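You operate a simulated robot arm through the tools that you are given. There is no shell and no other tool. Be economical: measure what you need, move in short steps, check, and stop when the job is done.

Carry out the task below with a simulated robot arm. There is one attempt and no reset: what you move stays moved.

TASK
Put one of the rings from the top of the wooden bench with blue legs on top of the small cream block.
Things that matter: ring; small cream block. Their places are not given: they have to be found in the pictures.

It is judged by the outcome, as a careful person would: the job done as asked, and still so three seconds after it is handed in. It fails if anything else is knocked over, pushed out of place, dropped, spilled or broken.

THE ROBOT
A 6-joint arm with a two-finger parallel gripper, fixed in place. Base frame: the origin is at the foot of the arm, x ahead of it, y to its left, z up; the work surface is at about z = 0. Lengths are in m, angles in rad, forces in N, time in s.
With the tool pointing down near the work surface it reaches from about 0.18 to 0.46 m from the base axis. Its first joint turns from -1.222 to 1.222 rad. Payload 1.9 kg.
Tool frame: the origin (TCP) lies between the finger pads and is the grasp point; the fingertips stand 0.023 m ahead of it; z points along the fingers, y is the line along which they close. The gripper opens to 0.094 m. The fingers are 0.038 m wide and 0.01 m thick; the gripper's body (0.054 by 0.096 m) begins 0.039 m behind the TCP.
Orientation is told as [roll, pitch, yaw] about the base's x, y, z axes, in that order, counted from this pose: with the fingers straight down and closing along the base's y, the tool's x points along the base's -x, its y along +y and its z along -z.

THE INTERFACE
- The arm moves only by the tool send_rows. Its argument "series" is text: rows parted by semicolons, each of 7 numbers parted by spaces: the shift along the tool's x, y, z in m, then the turn, a rotation vector about the tool's x, y, z in rad, then the opening, from 0 (shut) to 1 (fully open). In form: tx ty tz ax ay az fingers; .... A call has 1 to 10 rows; each row shifts and turns the commanded pose from where the row before left it, along the tool's axes as they then stand. A row lasts 0.2 s, in which the tool goes at most 0.05 m and 0.15 rad; a call with a longer step from one row to the next is refused whole, and so is a gripper value outside its range. A pose out of reach is approached as far as the arm can. The call stops where the force on the tool passes 40 N (or 10 N more than at its start, if that is more) or the arm is blocked; 0.2 s more then pass. The fingers move at their own pace (about 0.108 m/s each) and stop on an object; they squeeze with about 42 N. The grip force told is the motor's: it shows also when the fingers shut on nothing. Time passes only in rows, and 0.2 s behind the last, so rows that do not move let the fingers close. It gives the time, the measured TCP pose, the force on the tool (base axes), the opening and the grip force at its end, in the units of the frame above (readings bear some noise), and new pictures: "pictures" is both (left out), scene, wrist or none.
- Cameras (640 x 400 px; columns grow to the right, rows downward): "scene" is fixed at [0.0614, 0.3126, 0.4355]; the picture's right is [-0.75, -0.66, 0.00], its down [-0.30, 0.34, -0.89] and it looks along [0.59, -0.67, -0.45] (base axes); focal length 283 px, centre (320, 200). "wrist" rides on the gripper at [-0.039, 0, -0.044] in the tool frame; the picture's right is [0.00, -1.00, 0.00], its down [0.97, 0.00, -0.24] and it looks along [0.24, 0.00, 0.97] (tool axes); focal length 218 px, centre (320, 200).
- locate(camera, pixels): for up to 12 pixels [column, row] of the newest picture of that camera ("zoom" is the newest enlarged one), the place [x, y, z] in the base frame of the surface seen there, good to about 0.002 m. No time passes.
- enlarge(camera, box): a new picture of the part [left, top, right, bottom] of that camera's present view, enlarged. No time passes.
- sign_off(): hands the job in; it is judged then, once.

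Work in short steps. Measure before you move; look again where a grasp or a placing could have gone wrong, and mend it. You have 60 turns and 120 pictures in all, the two below and enlarged ones among them. Open the gripper and draw the arm clear of the work before you hand the job in, unless the task says otherwise; then end with one line.

The tools are called by a JSON object that holds its "method" and its "body". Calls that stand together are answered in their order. send_rows: Moves the arm, as the interface text tells. Its arguments: {"type":"object","properties":{"series":{"type":"string"},"pictures":{"type":"string","enum":["both","scene","wrist","none"]}},"required":["series"]} The other tools are called the same way: locate (camera, pixels) gives the place of the surface under pixels of a picture; enlarge (camera, box) takes an enlarged picture of a part of a camera's view; sign_off () hands the job in.

At the start:

```text
time: 0.0
tcp_pos: [0.3352, -0.0512, 0.2654]
tool_rot: [0.001, -0.002, -0.004]
ft_force: [0.1, 0.3, -0.9]
gripper_width: 0.0939
finger_force: 0.1
```

scene: 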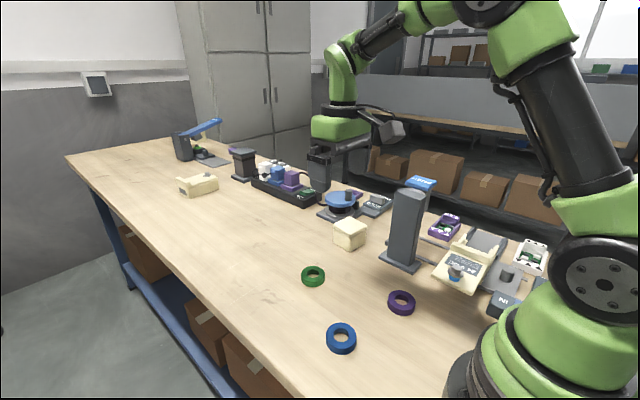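
wrist: 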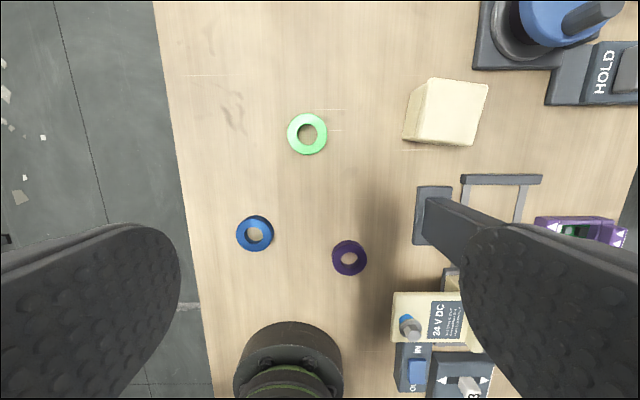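

The pictures show three rings (green at wrist 307,134, blue at 254,233, purple at 349,258) and the cream block at (447,112). I'll measure them.

{"method": "locate", "body": {"camera": "wrist", "pixels": [[292, 134], [322, 134], [307, 119], [307, 149], [307, 134], [432, 82], [484, 86], [472, 143], [424, 138], [452, 112], [410, 115], [430, 215]]}}

{"method": "enlarge", "body": {"camera": "scene", "box": [280, 170, 440, 370]}}

{"method": "enlarge", "body": {"camera": "wrist", "box": [270, 60, 510, 210]}}

```text
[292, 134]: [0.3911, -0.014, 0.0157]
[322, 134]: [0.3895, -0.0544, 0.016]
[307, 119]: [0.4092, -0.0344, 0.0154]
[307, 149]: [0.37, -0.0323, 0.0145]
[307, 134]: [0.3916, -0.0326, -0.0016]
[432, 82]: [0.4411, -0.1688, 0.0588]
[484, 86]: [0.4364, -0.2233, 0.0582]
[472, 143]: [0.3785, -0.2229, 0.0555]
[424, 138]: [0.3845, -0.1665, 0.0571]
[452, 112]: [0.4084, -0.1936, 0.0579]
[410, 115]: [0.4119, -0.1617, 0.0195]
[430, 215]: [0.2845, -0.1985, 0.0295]
```

```text
2.00 times, centred on (360, 270) of scene
```

zoom: 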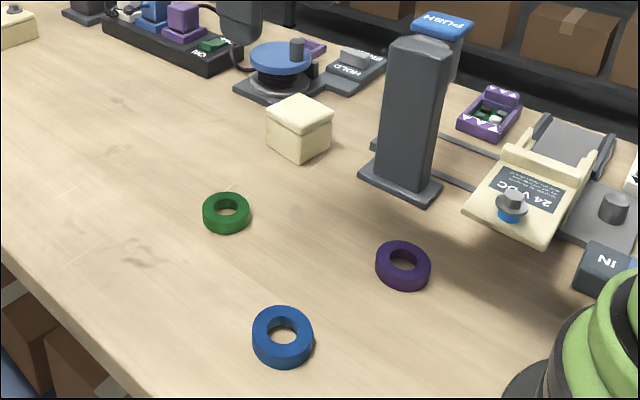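

```text
2.67 times, centred on (390, 135) of wrist
```

zoom: 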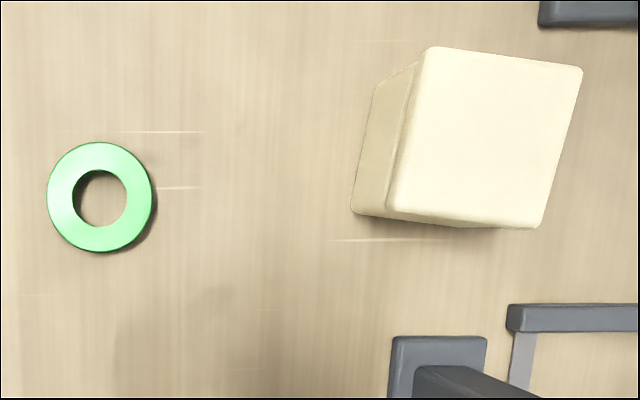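

Green ring: centre about (0.390, -0.034), about 0.046 m across and 0.016 m high. Block top: centre about (0.409, -0.195), z 0.058. I'll move above the green ring and measure the grey post's height.

{"method": "locate", "body": {"camera": "scene", "pixels": [[420, 180], [407, 195], [430, 182], [345, 222], [352, 228], [333, 203]]}}

{"method": "send_rows", "body": {"series": "-0.0275 0.0085 0 0 0 0 1; -0.0275 0.0085 0 0 0 0 1; 0 0 0.045 0 0 0 1; 0 0 0.045 0 0 0 1; 0 0 0.045 0 0 0 1; 0 0 0.03 0 0 0 1; 0 0 0 0 0 0 1"}}

```text
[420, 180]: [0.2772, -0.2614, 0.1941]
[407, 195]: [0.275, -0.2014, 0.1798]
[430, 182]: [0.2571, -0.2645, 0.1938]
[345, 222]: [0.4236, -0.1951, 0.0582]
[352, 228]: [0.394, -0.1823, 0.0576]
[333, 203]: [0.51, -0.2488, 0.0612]
```

```text
time: 1.6
tcp_pos: [0.3938, -0.0335, 0.1001]
tool_rot: [0.0, -0.001, -0.003]
ft_force: [0.5, 0.0, -0.7]
gripper_width: 0.0939
finger_force: 0.0
```

scene: 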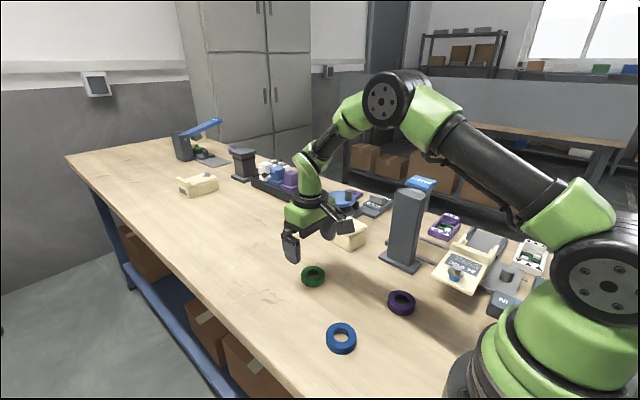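
wrist: 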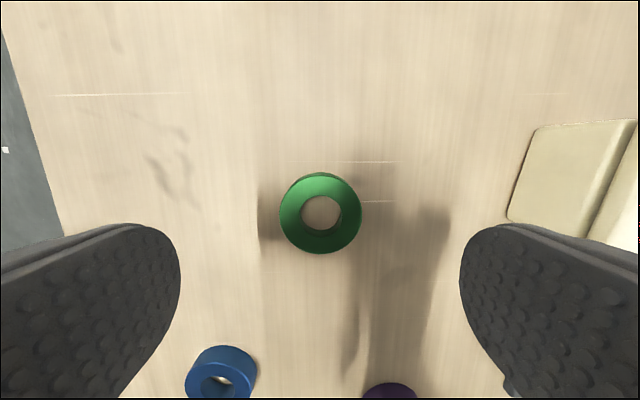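

The grey post is 0.19 m high near (0.27, -0.2). I'll check the ring's centre again from closer in.

{"method": "locate", "body": {"camera": "wrist", "pixels": [[284, 214], [357, 214], [321, 184], [321, 245], [321, 212]]}}

```text
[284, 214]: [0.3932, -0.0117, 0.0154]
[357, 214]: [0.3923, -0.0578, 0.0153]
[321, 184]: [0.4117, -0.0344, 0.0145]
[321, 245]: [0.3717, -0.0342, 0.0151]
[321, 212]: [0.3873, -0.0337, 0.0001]
```

The ring's centre is (0.392, -0.0345), so the tool is lined up with it. I'll go down to TCP z of about 0.027 and close the fingers.

{"method": "send_rows", "body": {"series": "0.002 -0.001 0.03 0 0 0 1; 0 0 0.03 0 0 0 1; 0 0 0.013 0 0 0 1; 0 0 0 0 0 0 1; 0 0 0 0 0 0 0.3; 0 0 0 0 0 0 0.3; 0 0 0 0 0 0 0.3; 0 0 0 0 0 0 0.3"}}

```text
time: 3.4
tcp_pos: [0.3898, -0.0339, 0.0269]
tool_rot: [-0.001, 0.0, -0.004]
ft_force: [-1.2, -0.7, 0.3]
gripper_width: 0.05
finger_force: 41.4
```

scene: 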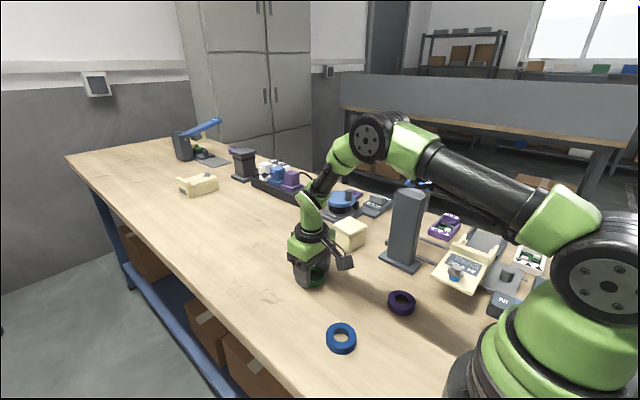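
wrist: 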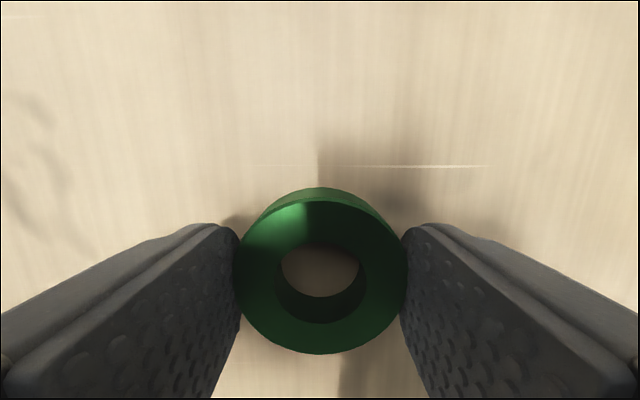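

The fingers hold the ring (opening 0.050). I'll lift it high before moving across, and measure the arm links for clearance over the post.

{"method": "locate", "body": {"camera": "scene", "pixels": [[375, 130], [420, 160], [460, 155], [440, 180], [480, 200], [340, 165], [325, 180], [308, 215], [425, 183]]}}

{"method": "send_rows", "body": {"series": "0 0 -0.03 0 0 0 0.3; 0 0 -0.04 0 0 0 0.3; 0 0 -0.045 0 0 0 0.3; 0 0 -0.045 0 0 0 0.3; 0 0 0 0 0 0 0.3"}}

```text
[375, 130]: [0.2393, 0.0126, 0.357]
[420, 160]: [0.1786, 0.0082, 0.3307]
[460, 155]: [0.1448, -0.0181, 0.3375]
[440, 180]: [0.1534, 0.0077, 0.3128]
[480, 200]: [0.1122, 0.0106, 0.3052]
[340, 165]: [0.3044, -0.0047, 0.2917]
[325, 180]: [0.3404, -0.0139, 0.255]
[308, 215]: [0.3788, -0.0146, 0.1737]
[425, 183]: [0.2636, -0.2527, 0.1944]
```

```text
time: 4.6
tcp_pos: [0.3891, -0.0384, 0.1892]
tool_rot: [0.001, 0.0, -0.004]
ft_force: [-0.1, 0.0, -1.0]
gripper_width: 0.0499
finger_force: 42.1
```

scene: 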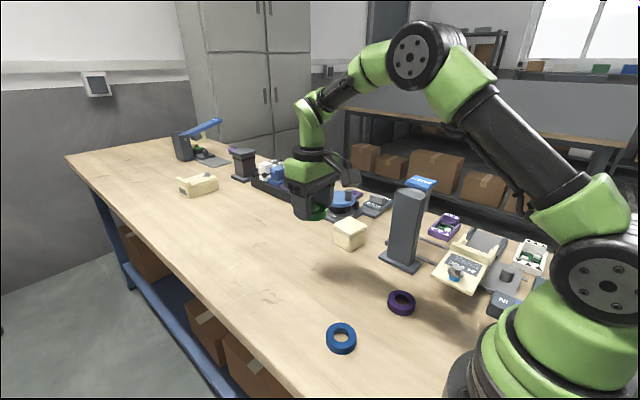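
wrist: 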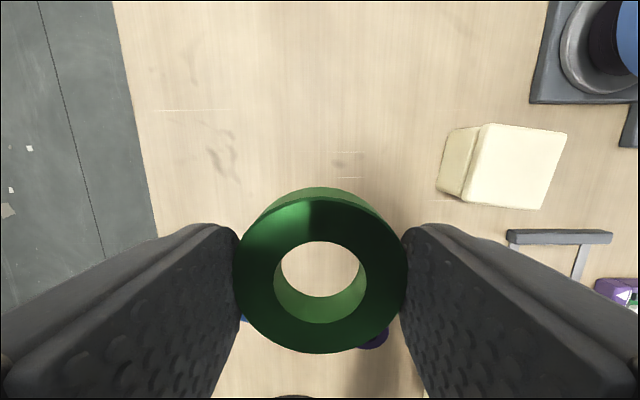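

The arm links are well above the post. I'll measure the block's top corners again from this view.

{"method": "locate", "body": {"camera": "wrist", "pixels": [[490, 126], [564, 133], [541, 207], [470, 200], [517, 166]]}}

{"method": "send_rows", "body": {"series": "-0.005 -0.04 0 0 0 0 0.3; -0.005 -0.04 0 0 0 0 0.3; -0.005 -0.04 0 0 0 0 0.3; -0.005 -0.037 0 0 0 0 0.3; 0 0 0 0 0 0 0.3"}}

```text
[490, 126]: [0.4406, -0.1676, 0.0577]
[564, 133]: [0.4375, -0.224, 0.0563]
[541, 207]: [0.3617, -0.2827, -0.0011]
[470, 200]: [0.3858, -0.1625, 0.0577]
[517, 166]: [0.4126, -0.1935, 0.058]
```

```text
time: 5.8
tcp_pos: [0.4095, -0.191, 0.1863]
tool_rot: [0.001, 0.001, -0.002]
ft_force: [0.6, 0.8, -1.2]
gripper_width: 0.0498
finger_force: 42.2
```

scene: 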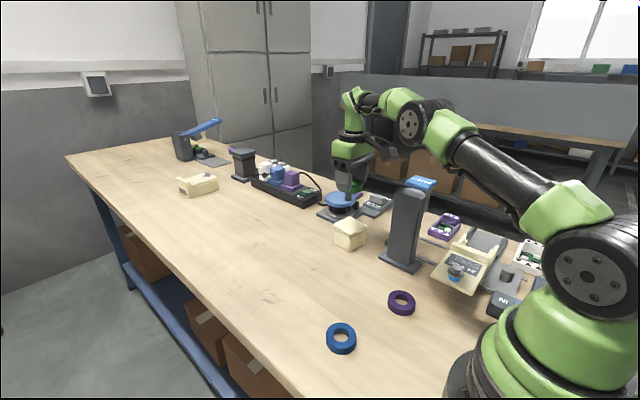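
wrist: 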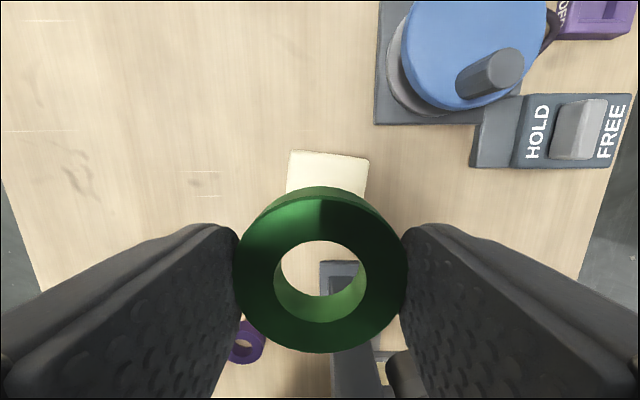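

The ring is over the block. I'll correct y by -0.0035, come down to about 0.105 and check.

{"method": "locate", "body": {"camera": "wrist", "pixels": [[290, 153], [367, 160], [510, 65], [440, 40]]}}

{"method": "send_rows", "body": {"series": "0 -0.003 0.03 0 0 0 0.3; 0 0 0.03 0 0 0 0.3; 0 0 0.02 0 0 0 0.3; 0 0 0 0 0 0 0.3"}}

{"method": "enlarge", "body": {"camera": "scene", "box": [270, 160, 430, 260]}}

```text
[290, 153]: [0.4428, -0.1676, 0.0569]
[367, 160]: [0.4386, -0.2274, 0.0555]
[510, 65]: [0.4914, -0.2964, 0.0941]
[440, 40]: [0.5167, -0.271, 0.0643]
```

```text
time: 6.8
tcp_pos: [0.4077, -0.1946, 0.1062]
tool_rot: [0.001, -0.002, -0.001]
ft_force: [-0.5, 0.4, 0.0]
gripper_width: 0.0499
finger_force: 42.2
```

scene: 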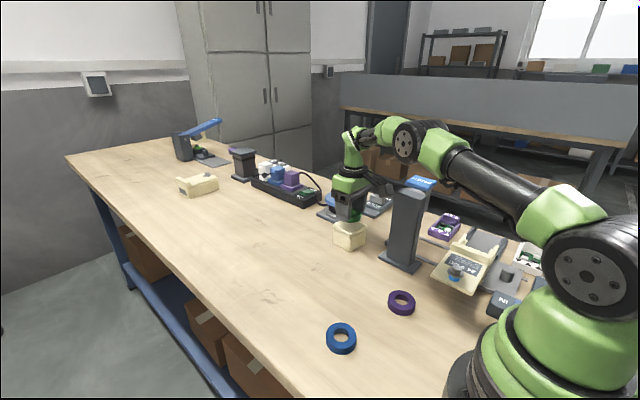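
wrist: 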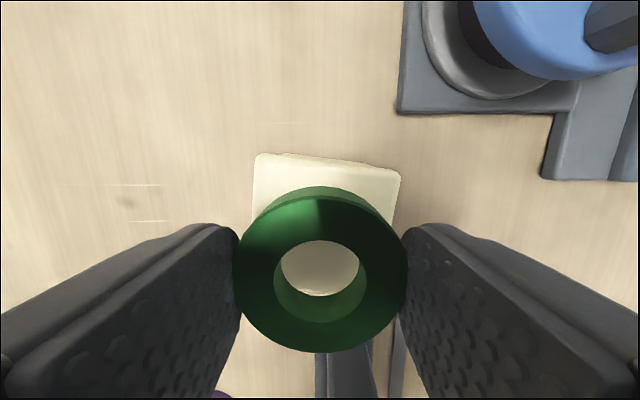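

```text
4.00 times, centred on (350, 210) of scene
```

zoom: 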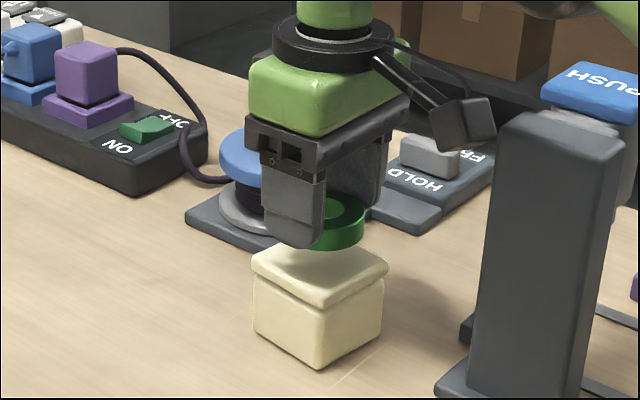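

The ring hangs over the block with about 0.02 m to go. I'll check how far the bracket is from the post and where the block's edges are.

{"method": "locate", "body": {"camera": "zoom", "pixels": [[465, 135], [485, 140], [520, 130], [340, 240], [320, 260], [256, 256], [322, 304], [385, 262]]}}

{"method": "locate", "body": {"camera": "wrist", "pixels": [[260, 160], [396, 173], [320, 195], [320, 345], [240, 270], [402, 270]]}}

```text
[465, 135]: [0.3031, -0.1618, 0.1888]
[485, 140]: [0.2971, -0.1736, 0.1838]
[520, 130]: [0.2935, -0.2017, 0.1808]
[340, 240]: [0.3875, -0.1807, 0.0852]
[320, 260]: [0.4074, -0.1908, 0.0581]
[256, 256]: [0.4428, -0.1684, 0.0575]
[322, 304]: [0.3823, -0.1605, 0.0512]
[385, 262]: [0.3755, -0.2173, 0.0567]
```

```text
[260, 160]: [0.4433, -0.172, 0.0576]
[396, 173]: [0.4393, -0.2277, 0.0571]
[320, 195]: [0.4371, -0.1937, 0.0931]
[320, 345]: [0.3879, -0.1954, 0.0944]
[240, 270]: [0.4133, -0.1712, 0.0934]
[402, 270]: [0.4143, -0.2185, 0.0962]
```

A bracket on the gripper, near (0.30, -0.165, 0.185), is close to the post (0.29, -0.20, up to 0.19). I'll turn the tool 0.45 rad so the bracket swings toward +y, away from the post, before going lower.

{"method": "send_rows", "body": {"series": "0 0 0 0 0 0.15 0.3; 0 0 0 0 0 0.15 0.3; 0 0 0 0 0 0.15 0.3; 0 0 0 0 0 0 0.3"}}

{"method": "enlarge", "body": {"camera": "scene", "box": [270, 160, 430, 260]}}

```text
time: 7.8
tcp_pos: [0.4102, -0.1971, 0.1072]
tool_rot: [-0.001, 0.0, -0.453]
ft_force: [-0.3, -0.7, 0.4]
gripper_width: 0.05
finger_force: 41.9
```

scene: 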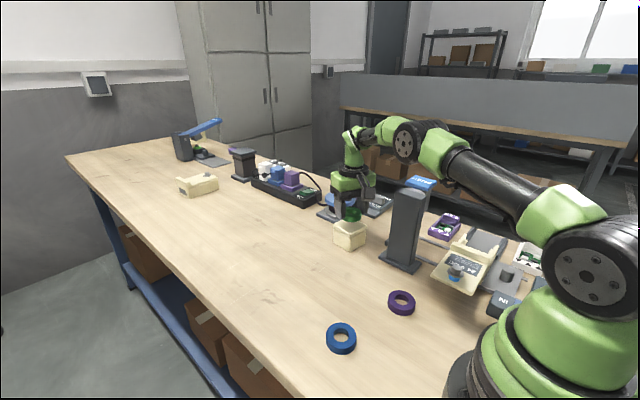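
wrist: 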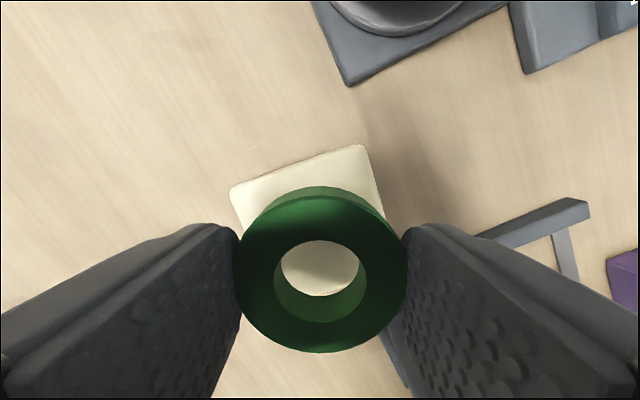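

```text
4.00 times, centred on (350, 210) of scene
```

zoom: 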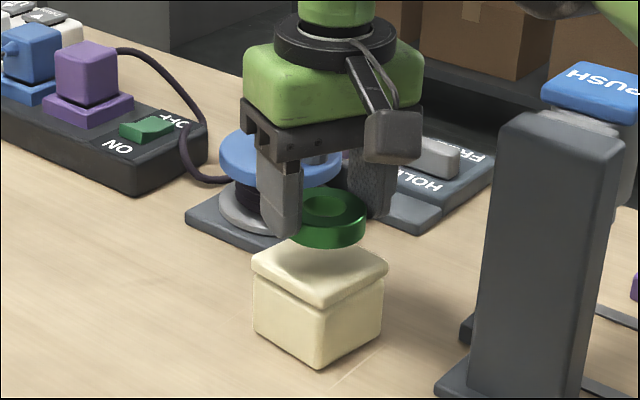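

The bracket is now clear of the post. I'll come down gently to about z 0.086.

{"method": "send_rows", "body": {"series": "0 0 0.01 0 0 0 0.3; 0 0 0.006 0 0 0 0.3; 0 0 0.004 0 0 0 0.3; 0 0 0 0 0 0 0.3"}}

{"method": "enlarge", "body": {"camera": "scene", "box": [310, 190, 390, 260]}}

```text
time: 8.8
tcp_pos: [0.41, -0.196, 0.0875]
tool_rot: [0.001, -0.002, -0.452]
ft_force: [-0.9, -0.4, 0.1]
gripper_width: 0.0497
finger_force: 41.6
```

scene: 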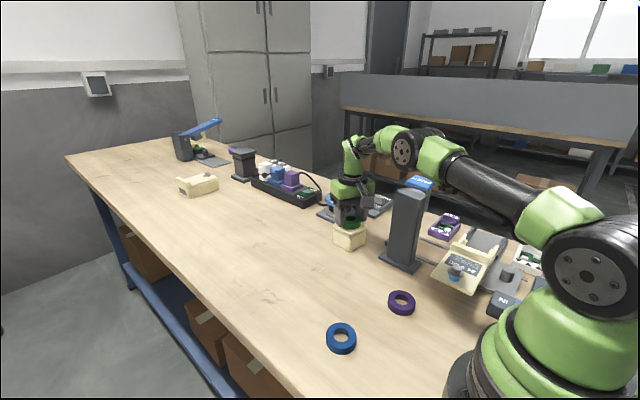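
wrist: 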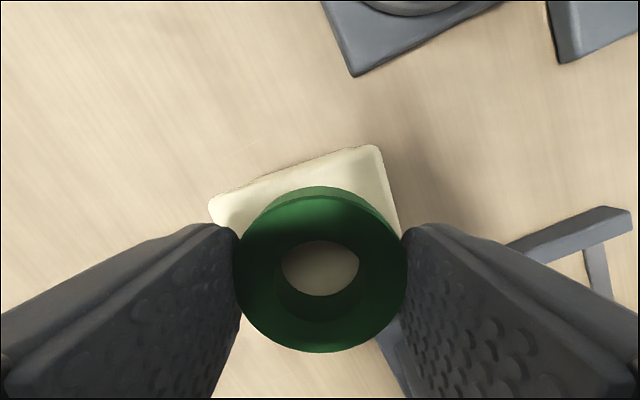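

```text
5.71 times, centred on (350, 225) of scene
```

zoom: 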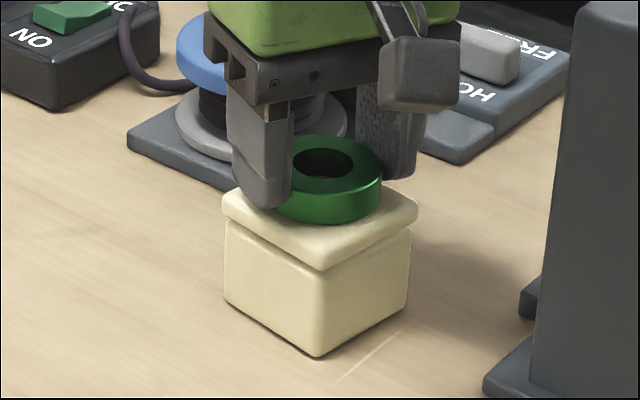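

The ring is centred and about 2 mm above the block. I'll lower it the last bit and release with a limited opening.

{"method": "send_rows", "body": {"series": "0 0 0.0015 0 0 0 0.3; 0 0 0.001 0 0 0 0.3; 0 0 0 0 0 0 0.57; 0 0 0 0 0 0 0.65; 0 0 0 0 0 0 0.7; 0 0 0 0 0 0 0.7"}}

{"method": "enlarge", "body": {"camera": "scene", "box": [310, 190, 390, 260]}}

```text
time: 10.2
tcp_pos: [0.4093, -0.1955, 0.0847]
tool_rot: [-0.001, 0.0, -0.453]
ft_force: [0.3, 0.1, -0.5]
gripper_width: 0.0658
finger_force: 0.0
```

scene: 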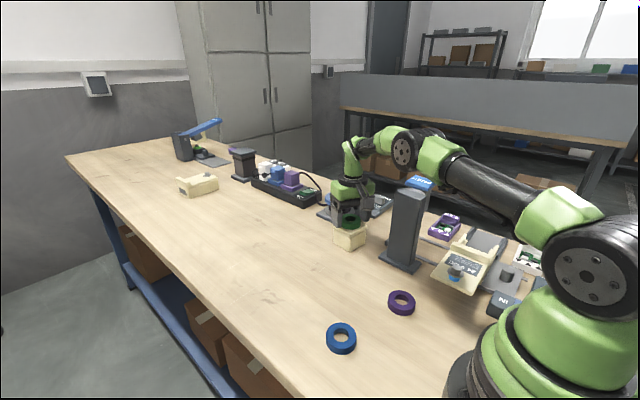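
wrist: 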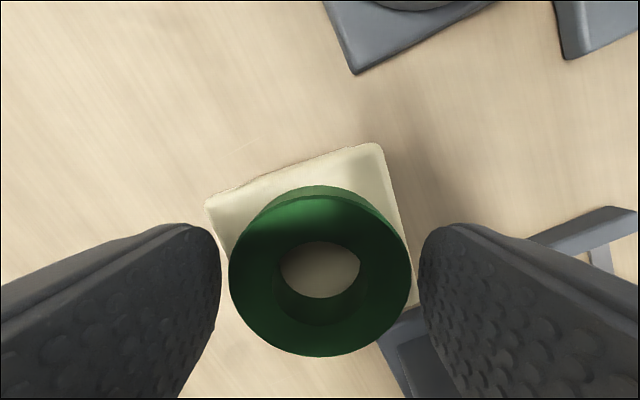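

```text
5.71 times, centred on (350, 225) of scene
```

zoom: 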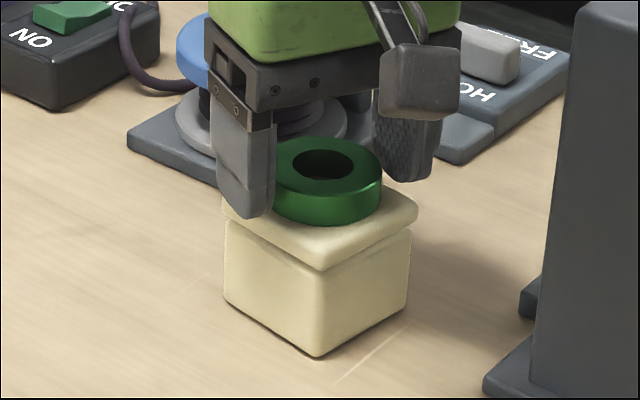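

The ring is free and sits flat on the block. I'll rise straight up, then pull away toward +y.

{"method": "send_rows", "body": {"series": "0 0 -0.02 0 0 0 0.7; 0 0 -0.035 0 0 0 0.7; 0 0 -0.04 0 0 0 0.7; 0 0 -0.04 0 0 0 0.7; 0.017 0.036 0 0 0 0 0.7; 0.017 0.036 0 0 0 0 0.7; 0.017 0.036 0 0 0 0 0.7; 0 0 0 0 0 0 0.7"}}

{"method": "enlarge", "body": {"camera": "scene", "box": [290, 170, 450, 270]}}

```text
time: 12.0
tcp_pos: [0.4082, -0.0707, 0.2188]
tool_rot: [0.001, -0.002, -0.452]
ft_force: [-0.6, -0.4, -1.0]
gripper_width: 0.0658
finger_force: 0.0
out of reach, approached as far as the arm can: row 4
```

scene: 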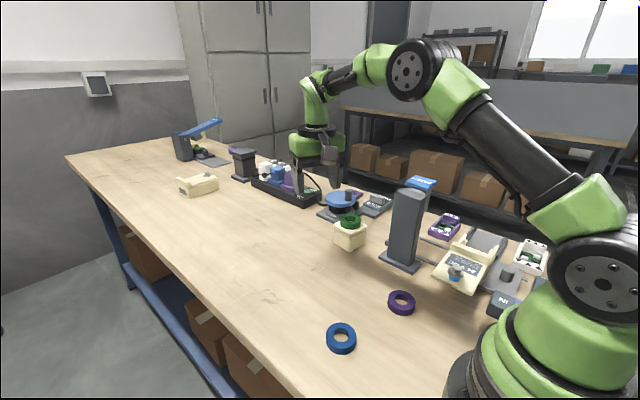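
wrist: 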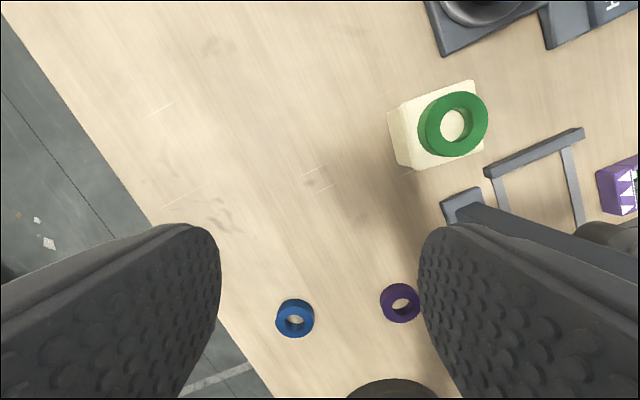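

```text
4.00 times, centred on (370, 220) of scene
```

zoom: 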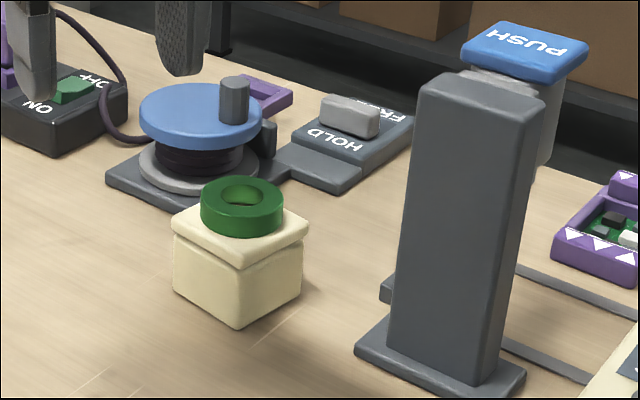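

The ring rests flat on the block, nothing else has moved, and the arm is clear with the gripper open, so I'm handing in.

{"method": "sign_off", "body": {}}

```text
The job is handed in.
```

The green ring is resting flat on top of the small cream block; nothing else on the bench was moved, and the arm is clear with the gripper open.
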